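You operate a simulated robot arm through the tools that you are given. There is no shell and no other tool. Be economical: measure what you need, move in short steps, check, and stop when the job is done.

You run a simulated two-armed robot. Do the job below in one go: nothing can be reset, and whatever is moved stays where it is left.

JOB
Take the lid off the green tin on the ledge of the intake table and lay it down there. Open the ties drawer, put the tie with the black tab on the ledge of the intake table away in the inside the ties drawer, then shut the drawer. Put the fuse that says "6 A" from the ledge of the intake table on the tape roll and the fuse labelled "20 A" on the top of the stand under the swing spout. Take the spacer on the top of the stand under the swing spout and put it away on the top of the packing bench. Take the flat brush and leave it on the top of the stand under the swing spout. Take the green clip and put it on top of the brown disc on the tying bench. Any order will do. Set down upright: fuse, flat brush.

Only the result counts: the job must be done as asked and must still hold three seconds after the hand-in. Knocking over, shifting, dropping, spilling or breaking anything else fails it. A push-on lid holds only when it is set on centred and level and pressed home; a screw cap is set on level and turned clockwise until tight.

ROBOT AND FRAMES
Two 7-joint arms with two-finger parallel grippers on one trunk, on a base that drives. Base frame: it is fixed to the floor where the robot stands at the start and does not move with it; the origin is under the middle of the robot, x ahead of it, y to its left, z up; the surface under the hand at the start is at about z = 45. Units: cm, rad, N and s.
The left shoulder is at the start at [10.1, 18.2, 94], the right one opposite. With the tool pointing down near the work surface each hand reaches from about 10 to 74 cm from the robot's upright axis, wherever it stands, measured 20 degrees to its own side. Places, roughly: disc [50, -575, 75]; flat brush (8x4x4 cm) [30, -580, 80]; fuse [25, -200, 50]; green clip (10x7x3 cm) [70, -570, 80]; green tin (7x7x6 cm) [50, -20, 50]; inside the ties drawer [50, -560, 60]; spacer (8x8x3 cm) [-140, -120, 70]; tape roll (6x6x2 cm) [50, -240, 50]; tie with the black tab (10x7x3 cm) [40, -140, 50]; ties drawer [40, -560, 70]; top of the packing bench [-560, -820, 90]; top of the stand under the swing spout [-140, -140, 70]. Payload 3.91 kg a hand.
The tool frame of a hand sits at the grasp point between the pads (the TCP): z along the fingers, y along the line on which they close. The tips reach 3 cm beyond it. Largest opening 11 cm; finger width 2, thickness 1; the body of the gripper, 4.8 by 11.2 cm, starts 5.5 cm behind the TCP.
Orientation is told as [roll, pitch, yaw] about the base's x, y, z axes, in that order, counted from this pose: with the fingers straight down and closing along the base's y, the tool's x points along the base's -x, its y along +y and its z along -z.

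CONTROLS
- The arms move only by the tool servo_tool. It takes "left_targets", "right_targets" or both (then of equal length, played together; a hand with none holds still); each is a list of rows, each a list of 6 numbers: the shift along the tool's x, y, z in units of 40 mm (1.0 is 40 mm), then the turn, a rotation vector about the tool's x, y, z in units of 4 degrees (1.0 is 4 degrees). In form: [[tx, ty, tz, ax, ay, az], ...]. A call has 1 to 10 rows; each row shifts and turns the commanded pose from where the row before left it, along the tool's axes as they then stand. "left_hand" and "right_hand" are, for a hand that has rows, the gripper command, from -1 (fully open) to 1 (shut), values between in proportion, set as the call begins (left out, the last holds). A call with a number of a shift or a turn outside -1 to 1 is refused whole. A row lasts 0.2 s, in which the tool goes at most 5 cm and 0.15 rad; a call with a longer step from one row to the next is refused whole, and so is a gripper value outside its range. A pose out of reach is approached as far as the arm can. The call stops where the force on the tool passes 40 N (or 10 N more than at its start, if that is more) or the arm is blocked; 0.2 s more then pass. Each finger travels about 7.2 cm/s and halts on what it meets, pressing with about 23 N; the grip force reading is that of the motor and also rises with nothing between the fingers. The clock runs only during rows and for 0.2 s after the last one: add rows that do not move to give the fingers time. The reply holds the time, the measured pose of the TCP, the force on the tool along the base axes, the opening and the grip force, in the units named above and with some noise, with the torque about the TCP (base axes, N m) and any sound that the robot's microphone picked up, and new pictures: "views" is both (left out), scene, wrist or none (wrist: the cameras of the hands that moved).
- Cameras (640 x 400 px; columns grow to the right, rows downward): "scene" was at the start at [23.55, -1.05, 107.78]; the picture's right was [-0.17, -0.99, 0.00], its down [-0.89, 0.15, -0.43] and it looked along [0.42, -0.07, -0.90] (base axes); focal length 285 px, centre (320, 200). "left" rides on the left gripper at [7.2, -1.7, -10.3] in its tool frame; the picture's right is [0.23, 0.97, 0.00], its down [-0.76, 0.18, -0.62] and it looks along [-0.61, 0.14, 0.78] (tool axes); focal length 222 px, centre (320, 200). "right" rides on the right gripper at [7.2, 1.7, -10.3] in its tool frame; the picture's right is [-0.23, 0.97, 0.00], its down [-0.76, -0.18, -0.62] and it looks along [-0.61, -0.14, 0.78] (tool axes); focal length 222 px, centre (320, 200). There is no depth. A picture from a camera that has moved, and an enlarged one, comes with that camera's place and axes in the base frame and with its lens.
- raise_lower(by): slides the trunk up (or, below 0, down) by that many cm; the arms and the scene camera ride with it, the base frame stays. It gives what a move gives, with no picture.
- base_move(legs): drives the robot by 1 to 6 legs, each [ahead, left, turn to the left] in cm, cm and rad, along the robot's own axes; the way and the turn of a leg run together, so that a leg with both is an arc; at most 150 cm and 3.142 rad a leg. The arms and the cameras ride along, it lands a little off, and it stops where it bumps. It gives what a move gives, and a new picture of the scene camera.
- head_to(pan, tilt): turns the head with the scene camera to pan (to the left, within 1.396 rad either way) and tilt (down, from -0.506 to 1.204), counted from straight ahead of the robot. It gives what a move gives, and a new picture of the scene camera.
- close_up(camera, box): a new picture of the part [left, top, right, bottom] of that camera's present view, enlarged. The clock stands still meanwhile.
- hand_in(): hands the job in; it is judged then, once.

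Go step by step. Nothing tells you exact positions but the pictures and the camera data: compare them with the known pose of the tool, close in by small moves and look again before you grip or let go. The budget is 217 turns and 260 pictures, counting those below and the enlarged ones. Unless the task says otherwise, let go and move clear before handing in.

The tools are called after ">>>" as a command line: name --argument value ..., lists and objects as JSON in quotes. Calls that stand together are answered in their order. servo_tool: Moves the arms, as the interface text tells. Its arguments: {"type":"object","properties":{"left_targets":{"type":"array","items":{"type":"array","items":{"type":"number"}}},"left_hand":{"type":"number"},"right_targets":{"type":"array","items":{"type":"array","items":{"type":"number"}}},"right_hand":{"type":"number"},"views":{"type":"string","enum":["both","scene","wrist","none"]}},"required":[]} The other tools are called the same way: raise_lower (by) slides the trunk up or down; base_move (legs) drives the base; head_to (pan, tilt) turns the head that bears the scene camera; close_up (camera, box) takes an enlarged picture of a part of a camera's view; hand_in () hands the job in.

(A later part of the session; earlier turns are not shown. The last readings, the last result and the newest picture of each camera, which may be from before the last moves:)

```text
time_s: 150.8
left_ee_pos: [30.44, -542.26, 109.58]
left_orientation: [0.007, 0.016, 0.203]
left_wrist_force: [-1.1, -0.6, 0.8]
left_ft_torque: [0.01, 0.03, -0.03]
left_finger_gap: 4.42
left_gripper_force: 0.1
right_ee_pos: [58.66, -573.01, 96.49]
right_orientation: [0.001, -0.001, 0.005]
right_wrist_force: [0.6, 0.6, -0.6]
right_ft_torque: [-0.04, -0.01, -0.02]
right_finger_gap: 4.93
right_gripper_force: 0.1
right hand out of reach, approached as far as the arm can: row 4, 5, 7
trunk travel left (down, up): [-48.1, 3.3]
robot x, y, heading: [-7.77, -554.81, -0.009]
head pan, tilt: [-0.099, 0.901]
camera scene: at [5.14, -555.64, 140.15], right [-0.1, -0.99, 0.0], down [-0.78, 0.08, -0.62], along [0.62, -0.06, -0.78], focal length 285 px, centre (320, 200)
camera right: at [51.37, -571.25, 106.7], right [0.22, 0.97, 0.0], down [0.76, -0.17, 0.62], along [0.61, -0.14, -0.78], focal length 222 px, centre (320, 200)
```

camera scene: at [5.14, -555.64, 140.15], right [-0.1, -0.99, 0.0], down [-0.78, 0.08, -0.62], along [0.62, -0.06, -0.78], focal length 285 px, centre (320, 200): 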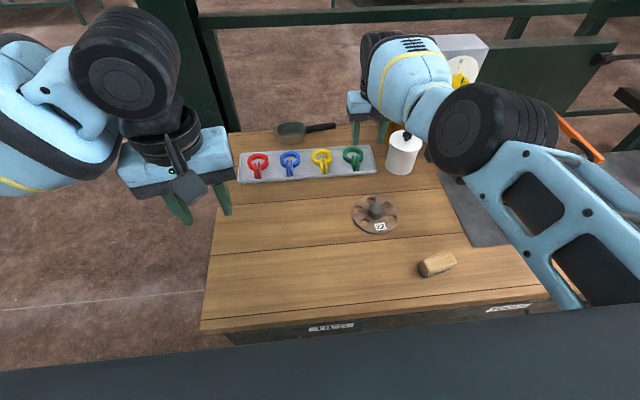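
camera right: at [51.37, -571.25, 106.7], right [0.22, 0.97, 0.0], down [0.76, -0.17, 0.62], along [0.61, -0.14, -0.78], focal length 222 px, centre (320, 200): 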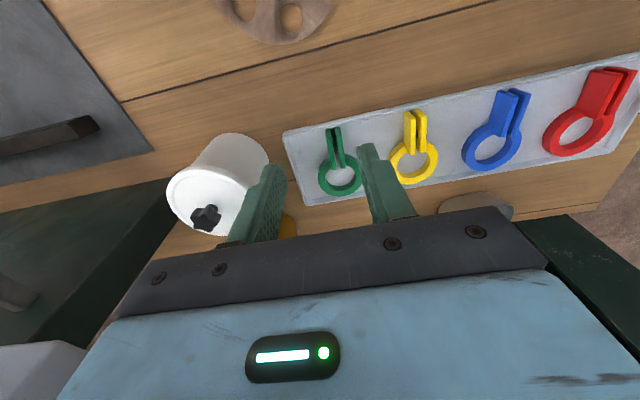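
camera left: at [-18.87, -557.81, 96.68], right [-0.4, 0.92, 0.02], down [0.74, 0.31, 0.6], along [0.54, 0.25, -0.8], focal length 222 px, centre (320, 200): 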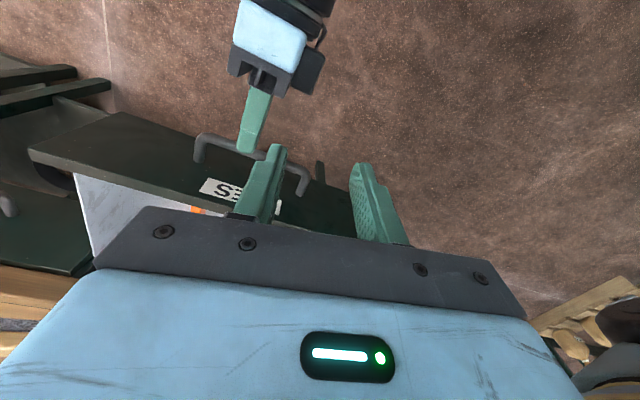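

I need about 5 cm more reach; I drive 7 cm forward.

>>> base_move --legs '[[7, 0, 0.005]]'

>>> servo_tool --right_targets '[[0.1, 0, 0.2, 0, 0, 0], [0, 0, 0.2, 0, 0, 0]]' --views "wrist"

```text
time_s: 151.8
left_ee_pos: [37.37, -542.08, 109.4]
left_orientation: [0.01, 0.013, 0.208]
left_wrist_force: [0.5, 0.1, 0.0]
left_ft_torque: [0.03, 0.0, -0.02]
left_finger_gap: 4.4
left_gripper_force: 0.1
right_ee_pos: [65.88, -572.55, 96.56]
right_orientation: [0.0, -0.001, 0.012]
right_wrist_force: [0.4, -0.5, 0.0]
right_ft_torque: [0.01, 0.0, 0.0]
right_finger_gap: 4.93
right_gripper_force: 0.0
trunk travel left (down, up): [-48.1, 3.3]
robot x, y, heading: [-0.13, -554.7, 0.003]
head pan, tilt: [-0.099, 0.901]
camera scene: at [12.28, -555.57, 140.14], right [-0.1, -1.0, 0.0], down [-0.78, 0.08, -0.62], along [0.62, -0.06, -0.78], focal length 285 px, centre (320, 200)
```

scene: 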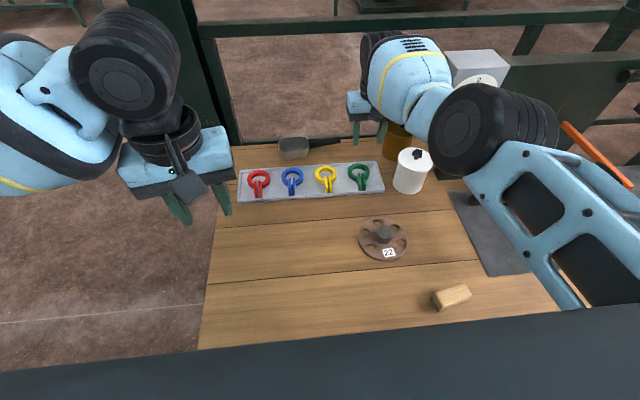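

```text
time_s: 152.4
left_ee_pos: [37.46, -541.96, 109.36]
left_orientation: [0.01, 0.015, 0.206]
left_wrist_force: [0.2, -0.6, 0.5]
left_ft_torque: [-0.01, 0.03, 0.01]
left_finger_gap: 4.42
left_gripper_force: 0.1
right_ee_pos: [65.57, -572.68, 94.87]
right_orientation: [0.0, -0.001, 0.013]
right_wrist_force: [0.0, 0.3, -0.1]
right_ft_torque: [0.01, 0.02, -0.01]
right_finger_gap: 4.97
right_gripper_force: 0.1
trunk travel left (down, up): [-48.1, 3.3]
robot x, y, heading: [-0.56, -555.08, 0.004]
head pan, tilt: [-0.099, 0.901]
camera right: at [58.26, -570.99, 105.04], right [0.22, 0.98, 0.0], down [0.76, -0.17, 0.62], along [0.61, -0.13, -0.78], focal length 222 px, centre (320, 200)
```

right: 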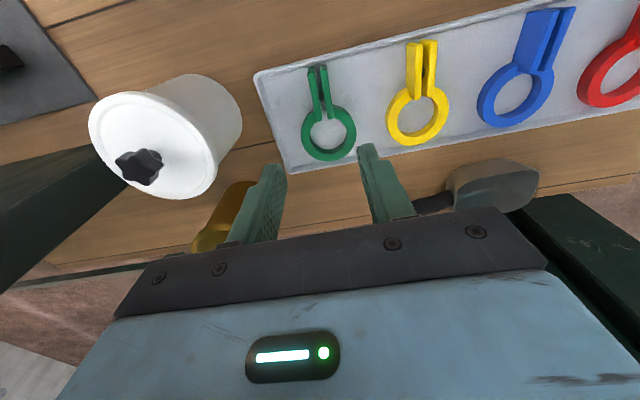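

Tabs centered at [62.8, -572.0]. Descending over them.

>>> servo_tool --right_targets '[[0.7, 0.16, 0.1, 0, 0, 0], [0, 0, 0.7, 0, 0, 0], [0, 0, 0.7, 0, 0, 0], [0, 0, 0.5, 0, 0, 0], [0, 0, 0.2, 0, 0, 0], [0, 0, 0, 0, 0, 0]]' --views "wrist"

```text
time_s: 153.8
left_ee_pos: [37.35, -542.1, 109.37]
left_orientation: [0.008, 0.016, 0.208]
left_wrist_force: [-0.2, -0.2, 0.4]
left_ft_torque: [0.0, -0.01, 0.0]
left_finger_gap: 4.41
left_gripper_force: 0.0
right_ee_pos: [63.92, -571.59, 87.06]
right_orientation: [-0.001, -0.001, 0.012]
right_wrist_force: [-0.1, 0.2, 0.0]
right_ft_torque: [-0.02, -0.02, -0.02]
right_finger_gap: 4.93
right_gripper_force: 0.1
right hand out of reach, approached as far as the arm can: row 1, 3, 4, 5
trunk travel left (down, up): [-48.1, 3.3]
robot x, y, heading: [-0.54, -555.0, -0.001]
head pan, tilt: [-0.099, 0.901]
camera right: at [56.65, -570.01, 97.31], right [0.22, 0.98, 0.0], down [0.76, -0.17, 0.63], along [0.61, -0.14, -0.78], focal length 222 px, centre (320, 200)
```

right: 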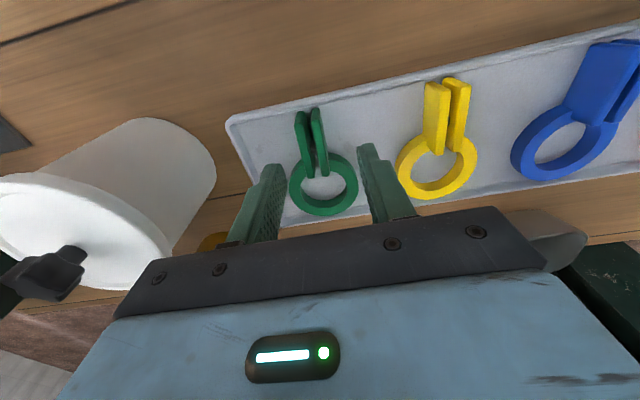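

>>> servo_tool --right_targets '[[0.2, -0.1, 0, 0, 0, 0], [0.2, 0, 0.1, 0, 0, 0], [0, 0, 0.2, 0, 0, 0], [0, 0, 0, 0, 0, 0]]' --views "both"

```text
time_s: 154.8
left_ee_pos: [37.18, -541.98, 109.43]
left_orientation: [0.008, 0.017, 0.208]
left_wrist_force: [-0.5, -1.0, -0.4]
left_ft_torque: [0.01, -0.01, 0.01]
left_finger_gap: 4.38
left_gripper_force: 0.1
right_ee_pos: [62.18, -572.2, 85.6]
right_orientation: [0.0, -0.003, 0.012]
right_wrist_force: [0.4, -0.3, -0.7]
right_ft_torque: [-0.02, 0.0, -0.02]
right_finger_gap: 4.96
right_gripper_force: 0.1
trunk travel left (down, up): [-48.1, 3.3]
robot x, y, heading: [-0.7, -554.75, -0.002]
head pan, tilt: [-0.099, 0.901]
camera scene: at [12.21, -555.56, 140.15], right [-0.1, -1.0, 0.0], down [-0.78, 0.08, -0.62], along [0.62, -0.06, -0.78], focal length 285 px, centre (320, 200)
camera right: at [54.92, -570.52, 95.87], right [0.22, 0.98, 0.0], down [0.76, -0.17, 0.62], along [0.61, -0.14, -0.78], focal length 222 px, centre (320, 200)
```

scene: 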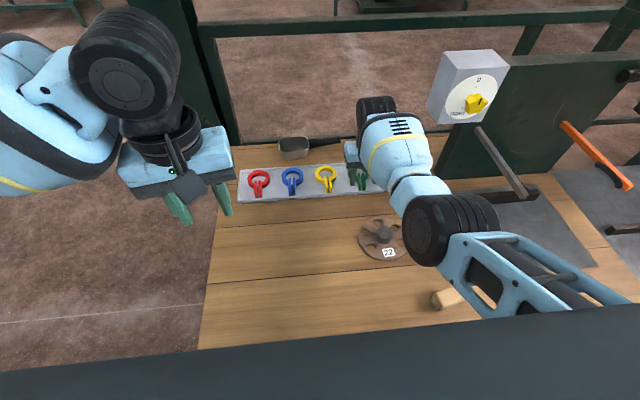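
right: 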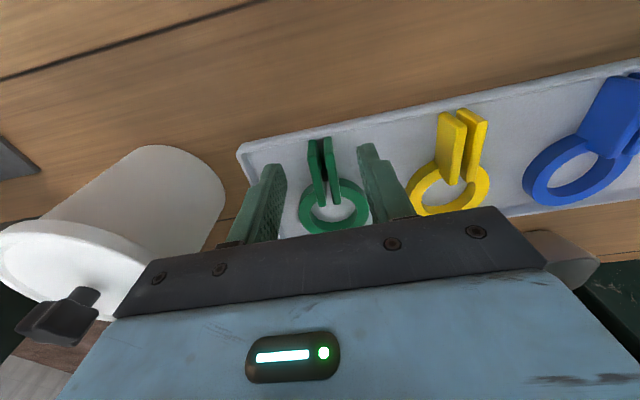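

Tabs are centered between the fingertips. Lower 0.8 cm and grip.

>>> servo_tool --right_targets '[[-0.04, 0, 0.2, 0, 0, 0], [0, 0, 0, 0, 0, 0]]' --views "none"

>>> servo_tool --right_targets '[[0, 0, 0, 0, 0, 0], [0, 0, 0, 0, 0, 0], [0, 0, 0, 0, 0, 0]]' --right_hand 1 --views "wrist"

```text
time_s: 155.4
left_ee_pos: [37.29, -542.12, 109.57]
left_orientation: [0.008, 0.015, 0.208]
left_wrist_force: [-0.1, -0.3, 0.3]
left_ft_torque: [0.03, -0.03, 0.01]
left_finger_gap: 4.39
left_gripper_force: 0.1
right_ee_pos: [62.36, -572.14, 84.96]
right_orientation: [0.001, -0.002, 0.012]
right_wrist_force: [0.1, 0.1, -0.2]
right_ft_torque: [-0.03, -0.03, 0.0]
right_finger_gap: 4.94
right_gripper_force: 0.1
trunk travel left (down, up): [-48.1, 3.3]
robot x, y, heading: [-0.31, -555.17, 0.003]
head pan, tilt: [-0.099, 0.901]
```

```text
time_s: 156.2
left_ee_pos: [37.39, -541.96, 109.57]
left_orientation: [0.008, 0.015, 0.207]
left_wrist_force: [-0.1, 0.4, 0.1]
left_ft_torque: [0.01, 0.05, 0.03]
left_finger_gap: 4.41
left_gripper_force: 0.0
right_ee_pos: [62.41, -572.13, 84.96]
right_orientation: [0.0, 0.0, 0.012]
right_wrist_force: [-0.2, 0.7, 0.1]
right_ft_torque: [0.01, 0.03, 0.0]
right_finger_gap: 1.68
right_gripper_force: 23.1
trunk travel left (down, up): [-48.1, 3.3]
robot x, y, heading: [-0.86, -555.14, 0.002]
head pan, tilt: [-0.099, 0.901]
camera right: at [55.13, -570.48, 95.16], right [0.22, 0.98, 0.0], down [0.76, -0.17, 0.62], along [0.61, -0.14, -0.78], focal length 222 px, centre (320, 200)
```

right: 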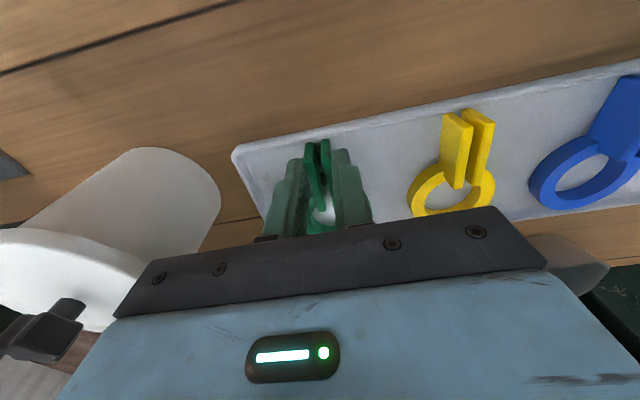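

Gripped. Lift straight up, then move back toward the disc.

>>> servo_tool --right_targets '[[0, 0, -0.4, 0, 0, 0], [0, 0, -0.6, 0, 0, 0], [0, 0, -0.6, 0, 0, 0], [0, 0, -0.6, 0, 0, 0], [0.5, 0, -0.3, 0, 0, 0], [0.6, 0, 0, 0, 0, 0], [0.6, 0, 0, 0, 0, 0], [0.6, 0, 0, 0, 0, 0]]' --views "both"

```text
time_s: 158.2
left_ee_pos: [37.31, -542.1, 109.41]
left_orientation: [0.009, 0.015, 0.208]
left_wrist_force: [0.5, -0.3, -0.5]
left_ft_torque: [-0.01, 0.0, -0.02]
left_finger_gap: 4.39
left_gripper_force: 0.1
right_ee_pos: [55.05, -576.67, 94.84]
right_orientation: [-0.048, -0.023, -0.043]
right_wrist_force: [-0.5, -0.5, -0.2]
right_ft_torque: [-0.03, -0.03, 0.04]
right_finger_gap: 1.69
right_gripper_force: 22.8
right hand out of reach, approached as far as the arm can: row 8
trunk travel left (down, up): [-48.1, 3.3]
robot x, y, heading: [-0.47, -555.13, 0.002]
head pan, tilt: [-0.099, 0.901]
stopped in row 8 (right hand): the arm was blocked; the commanded pose is now the measured one
camera scene: at [12.23, -555.5, 140.14], right [-0.1, -1.0, 0.0], down [-0.78, 0.08, -0.62], along [0.62, -0.06, -0.78], focal length 285 px, centre (320, 200)
camera right: at [47.6, -574.01, 104.88], right [0.27, 0.96, -0.04], down [0.74, -0.18, 0.65], along [0.62, -0.2, -0.76], focal length 222 px, centre (320, 200)
```

scene: 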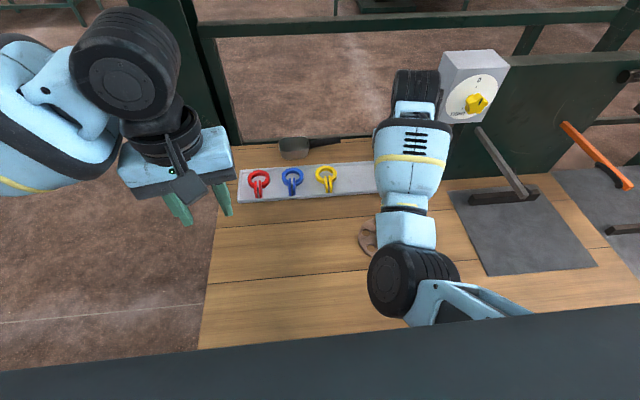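
right: 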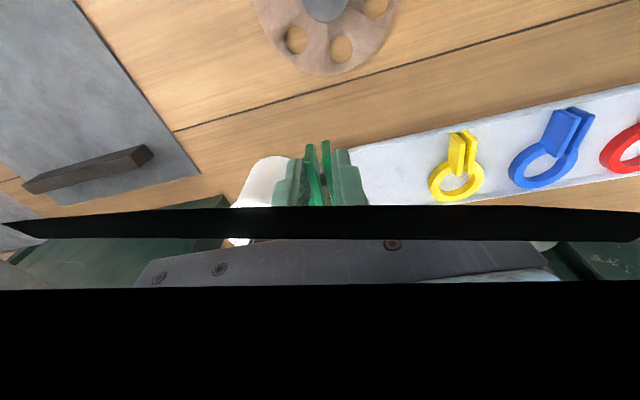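

The arm is cramped again at this distance. I extend it forward to where it moved freely, then back the base instead.

>>> servo_tool --right_targets '[[-0.4, 0.2, -0.2, -0.23, 0.11, -0.2], [-0.5, 0.2, -0.2, -0.23, 0.11, -0.2], [-0.5, 0.2, -0.2, -0.23, 0.11, -0.2], [-0.4, 0.2, 0, 0, 0, 0]]' --views "none"

>>> base_move --legs '[[-16, 0, 0]]'

```text
time_s: 159.2
left_ee_pos: [37.45, -541.96, 109.44]
left_orientation: [0.007, 0.015, 0.208]
left_wrist_force: [0.7, 0.6, -0.4]
left_ft_torque: [0.0, -0.03, -0.03]
left_finger_gap: 4.43
left_gripper_force: 0.0
right_ee_pos: [62.15, -573.13, 97.39]
right_orientation: [0.005, 0.003, 0.003]
right_wrist_force: [0.3, 0.2, -0.8]
right_ft_torque: [-0.01, 0.01, -0.03]
right_finger_gap: 1.69
right_gripper_force: 23.1
trunk travel left (down, up): [-48.1, 3.3]
robot x, y, heading: [-0.89, -555.09, -0.001]
head pan, tilt: [-0.099, 0.901]
```

```text
time_s: 160.7
left_ee_pos: [21.34, -542.05, 109.48]
left_orientation: [0.009, 0.016, 0.208]
left_wrist_force: [0.2, 0.5, -0.2]
left_ft_torque: [-0.01, 0.01, 0.01]
left_finger_gap: 4.41
left_gripper_force: 0.0
right_ee_pos: [46.07, -573.06, 97.39]
right_orientation: [0.006, 0.002, 0.004]
right_wrist_force: [-0.3, -0.2, -0.7]
right_ft_torque: [-0.02, -0.03, -0.04]
right_finger_gap: 1.65
right_gripper_force: 22.9
trunk travel left (down, up): [-48.1, 3.3]
robot x, y, heading: [-16.37, -554.82, 0.004]
head pan, tilt: [-0.099, 0.901]
camera scene: at [-3.82, -555.6, 140.14], right [-0.1, -1.0, 0.0], down [-0.78, 0.08, -0.62], along [0.62, -0.06, -0.78], focal length 285 px, centre (320, 200)
```

scene: 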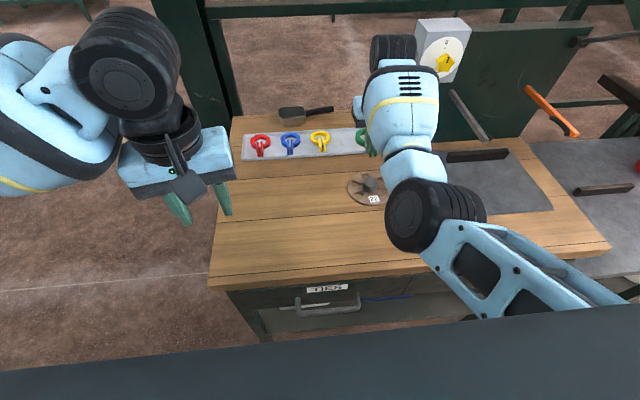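

>>> close_up --camera "right" --box '[160, 0, 480, 200]'

>>> close_up --camera "scene" --box '[310, 140, 410, 220]'

```text
2.00 times, centred on (320, 100) of right
camera zoom: at [38.89, -571.52, 107.72], right [0.22, 0.97, 0.01], down [0.76, -0.18, 0.62], along [0.61, -0.13, -0.78], focal length 444 px, centre (320, 400)
```

zoom: 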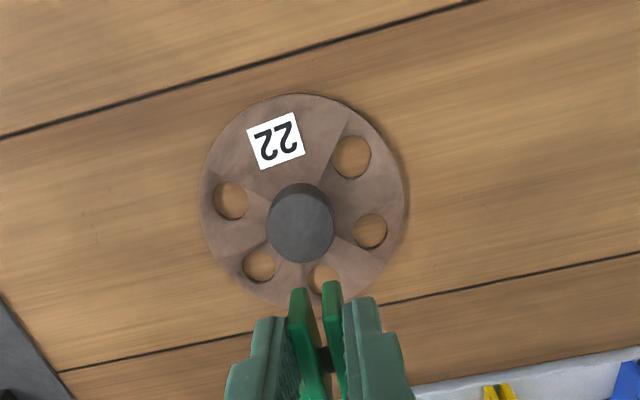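

```text
5.00 times, centred on (360, 180) of scene
camera zoom: at [-3.82, -555.6, 140.14], right [-0.1, -1.0, 0.0], down [-0.78, 0.08, -0.62], along [0.62, -0.06, -0.78], focal length 1425 px, centre (120, 300)
```

zoom: 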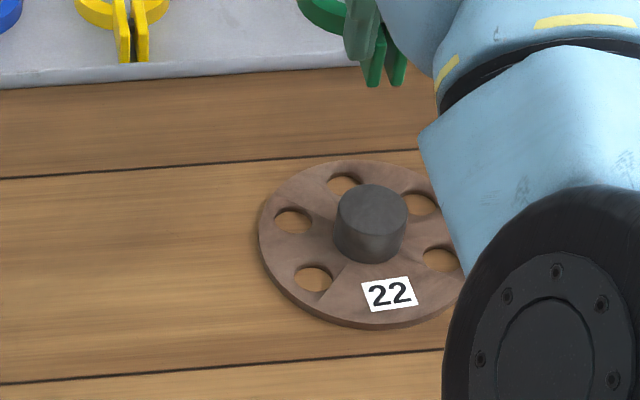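

The hub (3.6 cm wide, top ≈ z 83.2) is at [46.2, -574]. I back up 4 cm and lower so that the clip's ring is above it.

>>> base_move --legs '[[-4.2, 0, 0]]'

>>> servo_tool --right_targets '[[0, -0.15, 0.5, 0, 0, 0], [0, -0.15, 0.6, 0, 0, 0], [0, 0, 0.6, 0, 0, 0], [0, 0, 0.3, 0, 0, 0], [0, 0, 0, 0, 0, 0]]' --views "both"

```text
time_s: 161.6
left_ee_pos: [17.25, -542.12, 109.44]
left_orientation: [0.008, 0.017, 0.211]
left_wrist_force: [-0.4, -0.2, -0.3]
left_ft_torque: [-0.02, 0.02, -0.06]
left_finger_gap: 4.41
left_gripper_force: 0.1
right_ee_pos: [42.15, -573.15, 97.38]
right_orientation: [0.006, 0.002, 0.006]
right_wrist_force: [-0.2, 0.3, 0.0]
right_ft_torque: [0.03, -0.01, 0.01]
right_finger_gap: 1.68
right_gripper_force: 22.9
trunk travel left (down, up): [-48.1, 3.3]
robot x, y, heading: [-20.76, -554.66, 0.004]
head pan, tilt: [-0.099, 0.901]
camera scene: at [-7.89, -555.61, 140.13], right [-0.1, -1.0, 0.0], down [-0.78, 0.08, -0.62], along [0.62, -0.06, -0.78], focal length 285 px, centre (320, 200)
```

scene: 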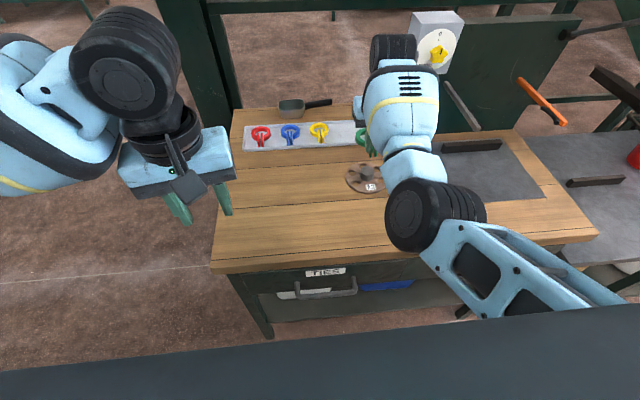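

```text
time_s: 162.8
left_ee_pos: [17.16, -542.13, 109.41]
left_orientation: [0.009, 0.016, 0.211]
left_wrist_force: [0.1, -0.8, 0.0]
left_ft_torque: [0.01, -0.03, 0.0]
left_finger_gap: 4.38
left_gripper_force: 0.1
right_ee_pos: [42.11, -574.32, 89.58]
right_orientation: [0.005, 0.003, 0.006]
right_wrist_force: [0.2, 0.0, -0.6]
right_ft_torque: [0.0, -0.01, -0.03]
right_finger_gap: 1.67
right_gripper_force: 23.1
trunk travel left (down, up): [-48.1, 3.3]
robot x, y, heading: [-20.67, -554.81, 0.001]
head pan, tilt: [-0.099, 0.901]
camera scene: at [-7.96, -555.61, 140.15], right [-0.1, -1.0, 0.0], down [-0.78, 0.08, -0.62], along [0.62, -0.06, -0.78], focal length 285 px, centre (320, 200)
camera right: at [34.84, -572.7, 99.82], right [0.22, 0.97, 0.01], down [0.76, -0.18, 0.62], along [0.61, -0.13, -0.78], focal length 222 px, centre (320, 200)
```

scene: 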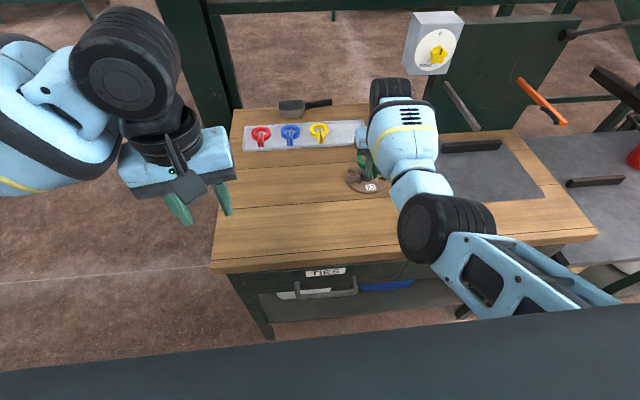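
right: 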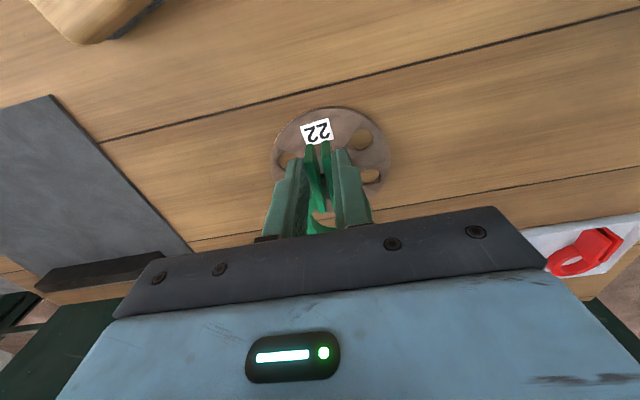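

>>> close_up --camera "scene" --box '[320, 130, 420, 210]'

>>> close_up --camera "left" --box '[0, 0, 320, 200]'

>>> close_up --camera "right" --box '[256, 90, 400, 240]'

```text
5.00 times, centred on (370, 170) of scene
camera zoom: at [-7.96, -555.61, 140.15], right [-0.1, -1.0, 0.0], down [-0.78, 0.08, -0.62], along [0.62, -0.06, -0.78], focal length 1425 px, centre (70, 350)
```

zoom: 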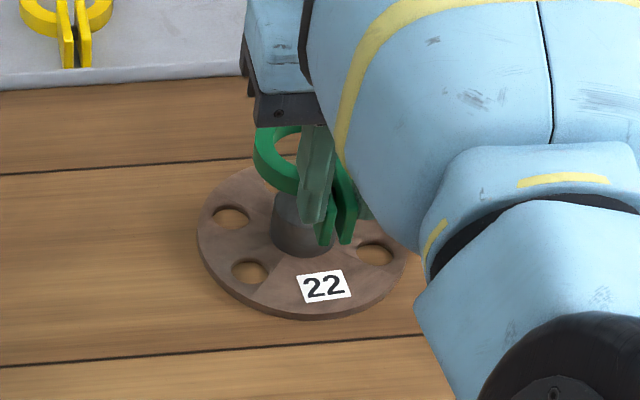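

```text
2.00 times, centred on (160, 100) of left
camera zoom: at [10.57, -545.09, 119.79], right [-0.42, 0.91, 0.01], down [0.72, 0.33, 0.61], along [0.55, 0.27, -0.79], focal length 444 px, centre (640, 400)
```

zoom: 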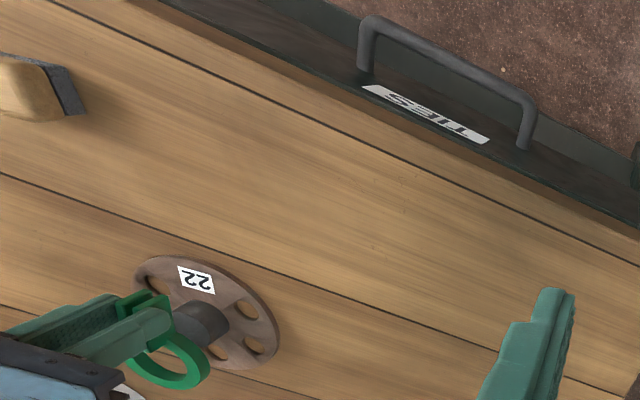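

```text
2.67 times, centred on (328, 165) of right
camera zoom: at [34.84, -572.7, 99.82], right [0.22, 0.97, 0.01], down [0.76, -0.18, 0.62], along [0.61, -0.13, -0.78], focal length 592 px, centre (299, 293)
```

zoom: 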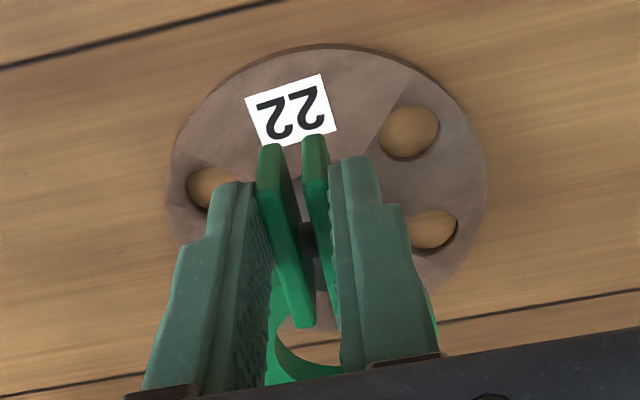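

The ring sits about 0.9 cm too far ahead of the hub. I shift back 0.9 cm and lower slightly.

>>> servo_tool --right_targets '[[0.23, 0, 0, 0, 0, 0], [0, 0, 0.3, 0, 0, 0], [0, 0, 0, 0, 0, 0]]' --views "none"

>>> close_up --camera "scene" --box '[320, 130, 420, 210]'

>>> close_up --camera "left" --box '[0, 100, 160, 200]'

```text
time_s: 163.6
left_ee_pos: [17.14, -542.11, 109.52]
left_orientation: [0.01, 0.017, 0.21]
left_wrist_force: [-0.5, 0.3, -0.1]
left_ft_torque: [-0.01, 0.0, 0.01]
left_finger_gap: 4.38
left_gripper_force: 0.0
right_ee_pos: [41.22, -574.39, 88.3]
right_orientation: [0.004, 0.001, 0.005]
right_wrist_force: [0.1, -0.2, 0.4]
right_ft_torque: [0.02, -0.02, 0.0]
right_finger_gap: 1.67
right_gripper_force: 22.9
trunk travel left (down, up): [-48.1, 3.3]
robot x, y, heading: [-20.97, -554.56, 0.006]
head pan, tilt: [-0.099, 0.901]
```

```text
5.00 times, centred on (370, 170) of scene
camera zoom: at [-7.96, -555.6, 140.15], right [-0.1, -1.0, 0.0], down [-0.78, 0.08, -0.62], along [0.62, -0.06, -0.78], focal length 1425 px, centre (70, 350)
```

zoom: 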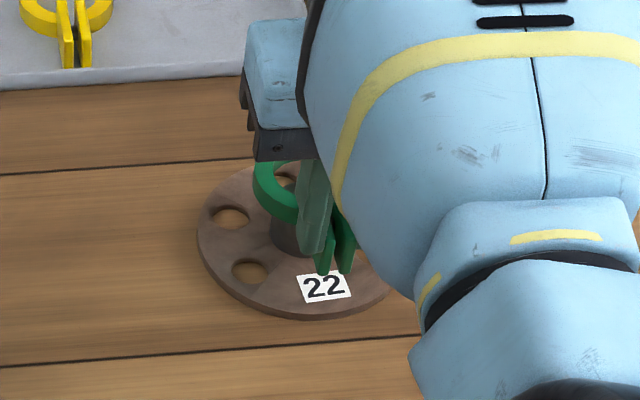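

```text
4.00 times, centred on (80, 150) of left
camera zoom: at [10.57, -545.08, 119.79], right [-0.42, 0.91, 0.01], down [0.72, 0.33, 0.61], along [0.55, 0.27, -0.79], focal length 888 px, centre (1280, 400)
```

zoom: 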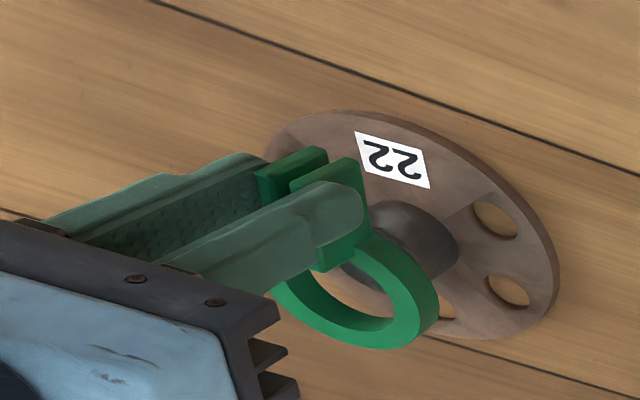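

Well centered. I lower in small steps until contact.

>>> servo_tool --right_targets '[[0, 0, 0.15, 0, 0, 0], [0, 0, 0.1, 0, 0, 0], [0, 0, 0.1, 0, 0, 0], [0, 0, 0.1, 0, 0, 0], [0, 0, 0.1, 0, 0, 0]]' --views "none"

>>> close_up --camera "left" --box '[0, 100, 160, 200]'

```text
time_s: 164.8
left_ee_pos: [17.03, -542.0, 109.46]
left_orientation: [0.01, 0.014, 0.21]
left_wrist_force: [0.1, -0.1, -0.8]
left_ft_torque: [0.05, 0.04, 0.03]
left_finger_gap: 4.42
left_gripper_force: 0.1
right_ee_pos: [41.22, -574.25, 86.24]
right_orientation: [0.006, -0.002, 0.007]
right_wrist_force: [-2.5, -0.6, 15.7]
right_ft_torque: [-0.02, -0.47, 0.02]
right_finger_gap: 1.69
right_gripper_force: 22.9
trunk travel left (down, up): [-48.1, 3.3]
robot x, y, heading: [-20.85, -554.98, 0.007]
head pan, tilt: [-0.099, 0.901]
```

```text
4.00 times, centred on (80, 150) of left
camera zoom: at [10.42, -545.05, 119.84], right [-0.42, 0.91, 0.01], down [0.72, 0.33, 0.61], along [0.55, 0.27, -0.79], focal length 888 px, centre (1280, 400)
```

zoom: 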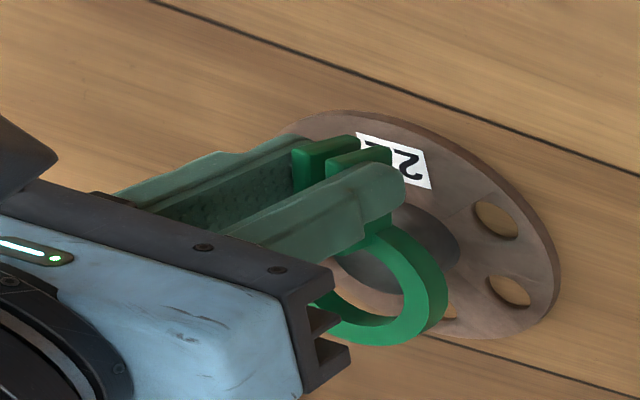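

The near side of the ring rests on the hub's edge, so the ring is still ~0.8 cm too far ahead. I lift a little, shift back and lower again.

>>> servo_tool --right_targets '[[0, 0, -0.2, 0, 0, 0], [0.2, 0, 0, 0, 0, 0], [0, 0, 0.1, 0, 0, 0], [0, 0, 0.1, 0, 0, 0], [0, 0, 0.1, 0, 0, 0], [0, 0, 0.1, 0, 0, 0]]' --views "none"

>>> close_up --camera "left" --box '[0, 100, 160, 200]'

```text
time_s: 166.2
left_ee_pos: [17.07, -542.0, 109.65]
left_orientation: [0.01, 0.015, 0.21]
left_wrist_force: [-0.6, 0.2, 0.1]
left_ft_torque: [0.02, -0.01, 0.03]
left_finger_gap: 4.41
left_gripper_force: 0.1
right_ee_pos: [40.21, -574.29, 85.54]
right_orientation: [0.006, -0.004, 0.005]
right_wrist_force: [-1.4, -0.7, 6.9]
right_ft_torque: [-0.01, -0.52, -0.02]
right_finger_gap: 1.65
right_gripper_force: 22.8
trunk travel left (down, up): [-48.1, 3.3]
robot x, y, heading: [-20.53, -555.02, 0.002]
head pan, tilt: [-0.099, 0.901]
```

```text
4.00 times, centred on (80, 150) of left
camera zoom: at [10.49, -545.08, 119.84], right [-0.42, 0.91, 0.01], down [0.72, 0.33, 0.61], along [0.55, 0.27, -0.79], focal length 888 px, centre (1280, 400)
```

zoom: 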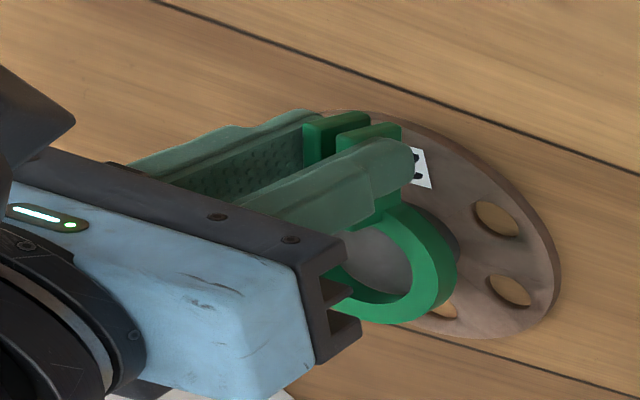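

Now the far edge touches. Nudge forward 0.25 cm and lower again.

>>> servo_tool --right_targets '[[0, 0, -0.12, 0, 0, 0], [-0.07, 0, 0, 0, 0, 0], [0, 0, 0.1, 0, 0, 0], [0, 0, 0.08, 0, 0, 0], [0, 0, 0.08, 0, 0, 0], [0, 0, 0.05, 0, 0, 0]]' --views "none"

>>> close_up --camera "left" --box '[0, 100, 160, 200]'

>>> close_up --camera "scene" --box '[320, 130, 420, 210]'

```text
time_s: 167.6
left_ee_pos: [17.11, -542.17, 109.44]
left_orientation: [0.008, 0.015, 0.21]
left_wrist_force: [-0.7, 0.0, -0.2]
left_ft_torque: [0.0, -0.03, 0.01]
left_finger_gap: 4.39
left_gripper_force: 0.1
right_ee_pos: [40.65, -574.32, 84.59]
right_orientation: [0.005, 0.0, 0.005]
right_wrist_force: [0.0, -0.3, 0.4]
right_ft_torque: [0.02, 0.01, 0.01]
right_finger_gap: 1.67
right_gripper_force: 23.5
trunk travel left (down, up): [-48.1, 3.3]
robot x, y, heading: [-21.14, -554.86, -0.003]
head pan, tilt: [-0.099, 0.901]
```

```text
4.00 times, centred on (80, 150) of left
camera zoom: at [10.58, -545.09, 119.78], right [-0.42, 0.91, 0.01], down [0.72, 0.33, 0.61], along [0.55, 0.27, -0.79], focal length 888 px, centre (1280, 400)
```

zoom: 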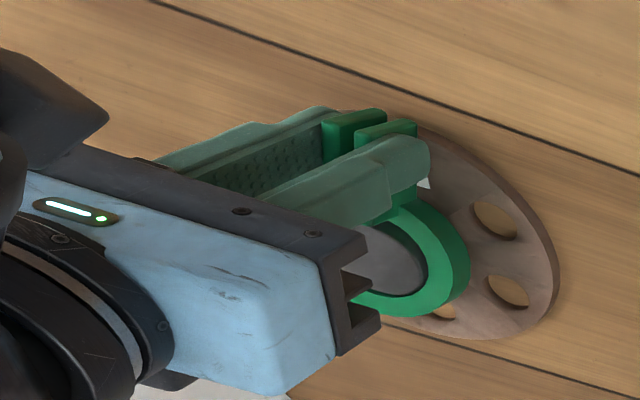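

```text
5.00 times, centred on (370, 170) of scene
camera zoom: at [-7.94, -555.61, 140.14], right [-0.1, -1.0, 0.0], down [-0.78, 0.08, -0.62], along [0.62, -0.06, -0.78], focal length 1425 px, centre (70, 350)
```

zoom: 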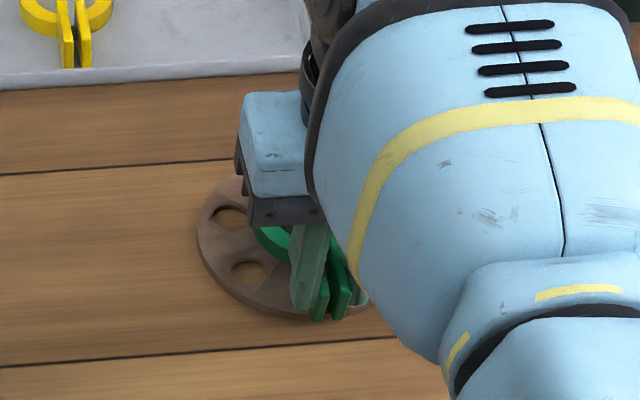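

The ring has slipped neatly over the hub with no force. I lower the rest of the way to the disc.

>>> servo_tool --right_targets '[[0, 0, 0.06, 0, 0, 0], [0, 0, 0.06, 0, 0, 0], [0, 0, 0.06, 0, 0, 0], [0, 0, 0.06, 0, 0, 0], [0, 0, 0.06, 0, 0, 0], [0, 0, 0.06, 0, 0, 0]]' --views "wrist"

```text
time_s: 169.0
left_ee_pos: [16.74, -542.03, 109.69]
left_orientation: [0.007, 0.013, 0.209]
left_wrist_force: [-0.4, -0.5, 0.7]
left_ft_torque: [-0.02, -0.02, 0.01]
left_finger_gap: 4.41
left_gripper_force: 0.1
right_ee_pos: [40.67, -574.22, 83.57]
right_orientation: [0.006, -0.008, 0.004]
right_wrist_force: [-5.4, 0.0, 37.6]
right_ft_torque: [-0.28, 0.2, -0.06]
right_finger_gap: 1.71
right_gripper_force: 22.8
trunk travel left (down, up): [-48.1, 3.3]
robot x, y, heading: [-21.09, -554.78, -0.001]
head pan, tilt: [-0.099, 0.901]
camera right: at [33.26, -572.57, 93.76], right [0.22, 0.97, 0.01], down [0.76, -0.18, 0.63], along [0.61, -0.14, -0.78], focal length 222 px, centre (320, 200)
```

right: 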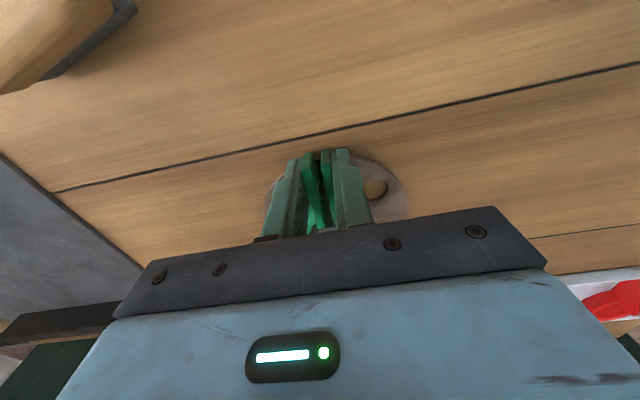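

Down on the disc. I release and lift.

>>> servo_tool --right_targets '[[0, 0, -0.06, 0, 0, 0], [0, 0, 0, 0, 0, 0], [0, 0, 0, 0, 0, 0], [0, 0, -0.3, 0, 0, 0], [0, 0, -0.6, 0, 0, 0], [0, 0, -0.8, 0, 0, 0], [0, 0, -0.8, 0, 0, 0]]' --right_hand 0.2 --views "both"

```text
time_s: 170.6
left_ee_pos: [17.21, -541.98, 109.57]
left_orientation: [0.009, 0.015, 0.209]
left_wrist_force: [-0.4, -0.1, -0.1]
left_ft_torque: [0.04, 0.01, 0.0]
left_finger_gap: 4.42
left_gripper_force: 0.0
right_ee_pos: [40.54, -574.24, 93.34]
right_orientation: [0.004, 0.001, 0.007]
right_wrist_force: [1.1, 0.5, -0.1]
right_ft_torque: [0.01, 0.0, -0.03]
right_finger_gap: 4.41
right_gripper_force: 0.1
trunk travel left (down, up): [-48.1, 3.3]
robot x, y, heading: [-20.89, -554.85, 0.002]
head pan, tilt: [-0.099, 0.901]
camera scene: at [-7.97, -555.6, 140.15], right [-0.1, -1.0, 0.0], down [-0.78, 0.08, -0.62], along [0.62, -0.06, -0.78], focal length 285 px, centre (320, 200)
camera right: at [33.35, -572.65, 103.59], right [0.22, 0.97, 0.0], down [0.76, -0.18, 0.62], along [0.61, -0.13, -0.78], focal length 222 px, centre (320, 200)
```

scene: 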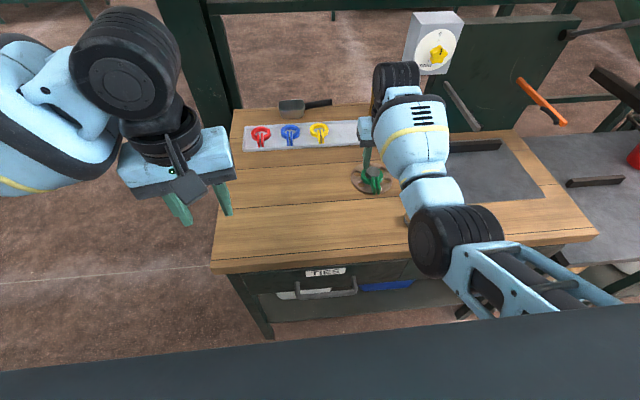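
right: 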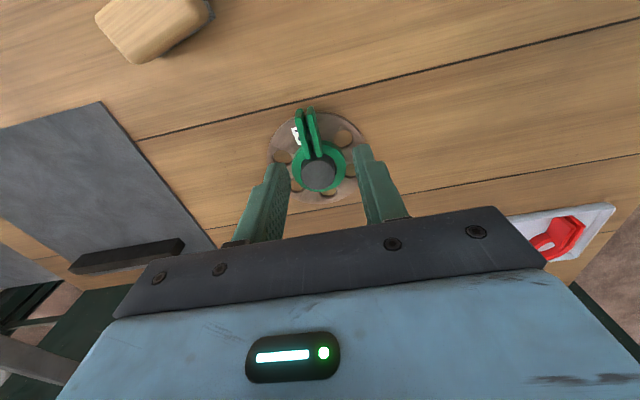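

The clip sits on the disc around its hub. Next the brush at about [31, -584.6]: I reposition the base so the hand is above it.

>>> base_move --legs '[[-9.5, -10.4, 0]]'

>>> servo_tool --right_targets '[[0, 0, 0, 0, 0, -0.9], [0, 0, 0, 0, 0, -0.9], [0, 0, 0, 0, 0, -0.9], [0, 0, 0, 0, 0, -0.9], [0, 0, 0, 0, 0, -0.9]]' --right_hand -0.95 --views "both"

```text
time_s: 172.1
left_ee_pos: [7.39, -552.26, 109.49]
left_orientation: [0.009, 0.016, 0.211]
left_wrist_force: [1.4, -0.2, 0.1]
left_ft_torque: [-0.01, -0.02, 0.0]
left_finger_gap: 4.42
left_gripper_force: 0.0
right_ee_pos: [30.93, -584.38, 93.32]
right_orientation: [0.005, 0.002, 0.006]
right_wrist_force: [0.5, -0.2, -0.6]
right_ft_torque: [-0.02, 0.01, 0.02]
right_finger_gap: 4.44
right_gripper_force: 0.1
trunk travel left (down, up): [-48.1, 3.3]
robot x, y, heading: [-30.43, -565.22, 0.002]
head pan, tilt: [-0.099, 0.901]
camera scene: at [-17.69, -565.85, 140.14], right [-0.1, -1.0, 0.0], down [-0.78, 0.07, -0.62], along [0.62, -0.06, -0.78], focal length 285 px, centre (320, 200)
```

scene: 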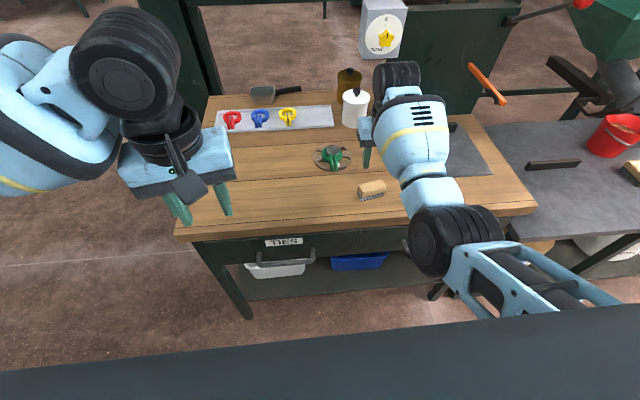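

```text
time_s: 173.3
left_ee_pos: [7.38, -552.29, 109.52]
left_orientation: [0.008, 0.015, 0.211]
left_wrist_force: [0.2, 0.7, 1.1]
left_ft_torque: [0.0, -0.01, -0.01]
left_finger_gap: 4.41
left_gripper_force: 0.2
right_ee_pos: [30.87, -584.37, 93.27]
right_orientation: [0.008, 0.0, 0.323]
right_wrist_force: [0.6, 1.1, 0.0]
right_ft_torque: [0.0, 0.0, 0.0]
right_finger_gap: 10.73
right_gripper_force: 0.0
trunk travel left (down, up): [-48.1, 3.3]
robot x, y, heading: [-30.61, -564.79, 0.005]
head pan, tilt: [-0.099, 0.901]
camera scene: at [-17.68, -565.84, 140.14], right [-0.1, -1.0, 0.0], down [-0.78, 0.07, -0.62], along [0.62, -0.06, -0.78], focal length 285 px, centre (320, 200)
camera right: at [23.45, -585.14, 103.56], right [-0.09, 1.0, 0.01], down [0.78, 0.07, 0.62], along [0.62, 0.06, -0.78], focal length 222 px, centre (320, 200)
```

scene: 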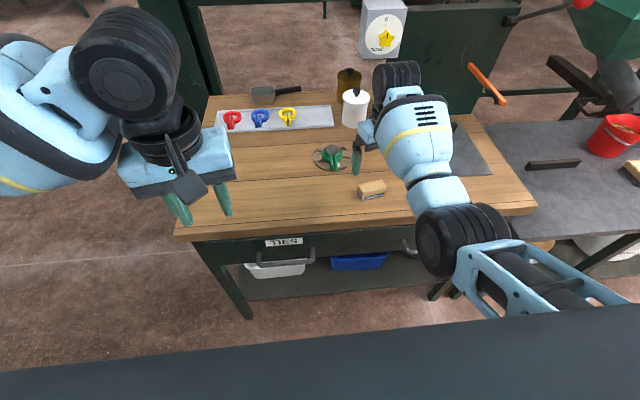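
right: 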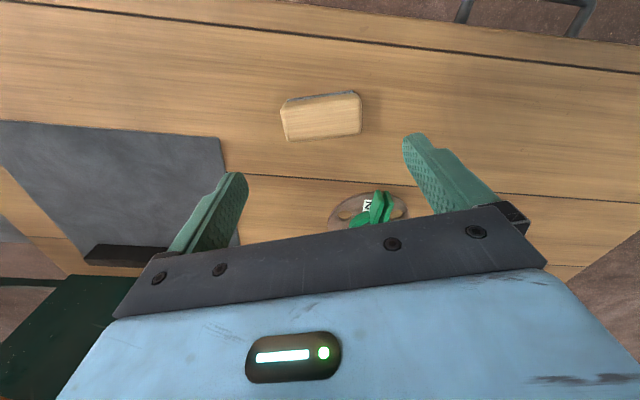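

The brush is aligned with the fingers; center [30.0, -584.4]. Descend around its ends.

>>> servo_tool --right_targets '[[0.21, 0.07, 0.3, 0, 0, 0], [0, 0, 0.7, 0, 0, 0], [0, 0, 0.7, 0, 0, 0], [0, 0, 0, 0, 0, 0]]' --views "wrist"

```text
time_s: 174.3
left_ee_pos: [7.47, -552.19, 109.43]
left_orientation: [0.009, 0.015, 0.211]
left_wrist_force: [-1.1, -0.5, -0.1]
left_ft_torque: [-0.03, 0.0, -0.03]
left_finger_gap: 4.4
left_gripper_force: 0.1
right_ee_pos: [30.0, -584.28, 86.49]
right_orientation: [0.005, -0.001, 0.321]
right_wrist_force: [-0.1, 0.5, 0.6]
right_ft_torque: [0.01, 0.02, -0.02]
right_finger_gap: 10.73
right_gripper_force: 0.0
trunk travel left (down, up): [-48.1, 3.3]
robot x, y, heading: [-30.6, -565.58, 0.005]
head pan, tilt: [-0.099, 0.901]
camera right: at [22.54, -585.09, 96.74], right [-0.09, 1.0, 0.01], down [0.78, 0.07, 0.62], along [0.62, 0.06, -0.78], focal length 222 px, centre (320, 200)
```

right: 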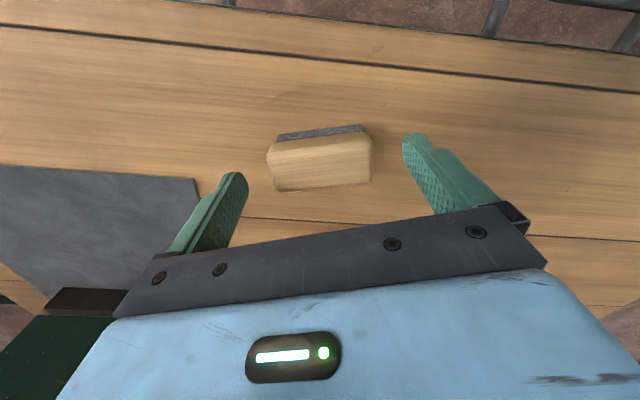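

>>> servo_tool --right_targets '[[0, 0, 0.4, 0, 0, 0], [0, 0, 0.27, 0, 0, 0], [0, 0, 0, 0, 0, 0]]' --views "none"

>>> servo_tool --right_targets '[[0, 0, 0, 0, 0, 0], [0, 0, 0, 0, 0, 0], [0, 0, 0, 0, 0, 0], [0, 0, 0, 0, 0, 0]]' --right_hand 1 --views "wrist"

```text
time_s: 175.1
left_ee_pos: [7.48, -552.12, 109.42]
left_orientation: [0.009, 0.016, 0.212]
left_wrist_force: [0.8, -0.2, 0.5]
left_ft_torque: [0.0, 0.02, 0.01]
left_finger_gap: 4.39
left_gripper_force: 0.0
right_ee_pos: [29.87, -584.53, 83.87]
right_orientation: [0.006, -0.001, 0.322]
right_wrist_force: [-0.5, 0.3, 0.6]
right_ft_torque: [0.01, -0.01, -0.02]
right_finger_gap: 10.72
right_gripper_force: 0.0
trunk travel left (down, up): [-48.1, 3.3]
robot x, y, heading: [-30.78, -564.7, 0.003]
head pan, tilt: [-0.099, 0.901]
```

```text
time_s: 176.1
left_ee_pos: [7.32, -552.27, 109.37]
left_orientation: [0.009, 0.016, 0.211]
left_wrist_force: [0.9, 0.2, -0.3]
left_ft_torque: [0.03, 0.0, 0.01]
left_finger_gap: 4.4
left_gripper_force: 0.1
right_ee_pos: [29.94, -584.44, 83.84]
right_orientation: [0.005, 0.001, 0.32]
right_wrist_force: [-0.8, 0.1, -0.3]
right_ft_torque: [-0.05, -0.01, -0.02]
right_finger_gap: 7.34
right_gripper_force: 22.5
trunk travel left (down, up): [-48.1, 3.3]
robot x, y, heading: [-30.29, -565.1, 0.006]
head pan, tilt: [-0.099, 0.901]
camera right: at [22.56, -585.18, 94.12], right [-0.09, 1.0, 0.01], down [0.78, 0.07, 0.62], along [0.62, 0.06, -0.78], focal length 222 px, centre (320, 200)
```

right: 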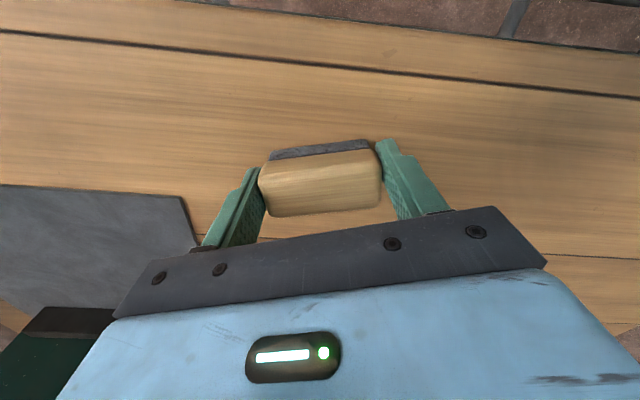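

Brush gripped (7.3 cm). I lift it high and back away from the bench.

>>> servo_tool --right_targets '[[0, 0, -0.4, 0, 0, 0], [0, 0, -0.8, 0, 0, 0], [0, 0, -0.9, 0, 0, 0], [0, 0, -0.9, 0, 0, 0], [0, 0, -0.9, 0, 0, 0], [0, 0, -0.9, 0, 0, 0]]' --views "none"

>>> base_move --legs '[[-35, 0, 0]]'

```text
time_s: 177.5
left_ee_pos: [7.36, -552.3, 109.54]
left_orientation: [0.009, 0.015, 0.211]
left_wrist_force: [-0.5, -0.9, -0.2]
left_ft_torque: [0.01, 0.01, -0.01]
left_finger_gap: 4.42
left_gripper_force: 0.0
right_ee_pos: [30.0, -584.46, 103.35]
right_orientation: [0.002, 0.001, 0.323]
right_wrist_force: [-0.5, 0.0, 0.1]
right_ft_torque: [-0.04, 0.0, 0.02]
right_finger_gap: 7.3
right_gripper_force: 23.2
trunk travel left (down, up): [-48.1, 3.3]
robot x, y, heading: [-30.64, -564.78, 0.006]
head pan, tilt: [-0.099, 0.901]
```

```text
time_s: 179.8
left_ee_pos: [-28.04, -552.37, 109.53]
left_orientation: [0.009, 0.016, 0.218]
left_wrist_force: [0.8, 0.1, -0.1]
left_ft_torque: [0.01, 0.02, 0.02]
left_finger_gap: 4.42
left_gripper_force: 0.1
right_ee_pos: [-4.99, -584.42, 103.2]
right_orientation: [0.005, 0.0, 0.327]
right_wrist_force: [0.2, -0.7, -0.6]
right_ft_torque: [-0.02, 0.0, 0.01]
right_finger_gap: 7.31
right_gripper_force: 23.2
trunk travel left (down, up): [-48.1, 3.3]
robot x, y, heading: [-66.14, -565.68, 0.003]
head pan, tilt: [-0.099, 0.901]
camera scene: at [-52.98, -566.01, 140.14], right [-0.09, -1.0, 0.0], down [-0.78, 0.07, -0.62], along [0.62, -0.06, -0.78], focal length 285 px, centre (320, 200)
```

scene: 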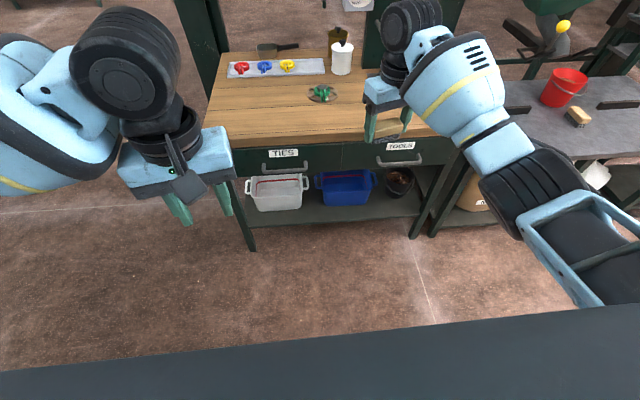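

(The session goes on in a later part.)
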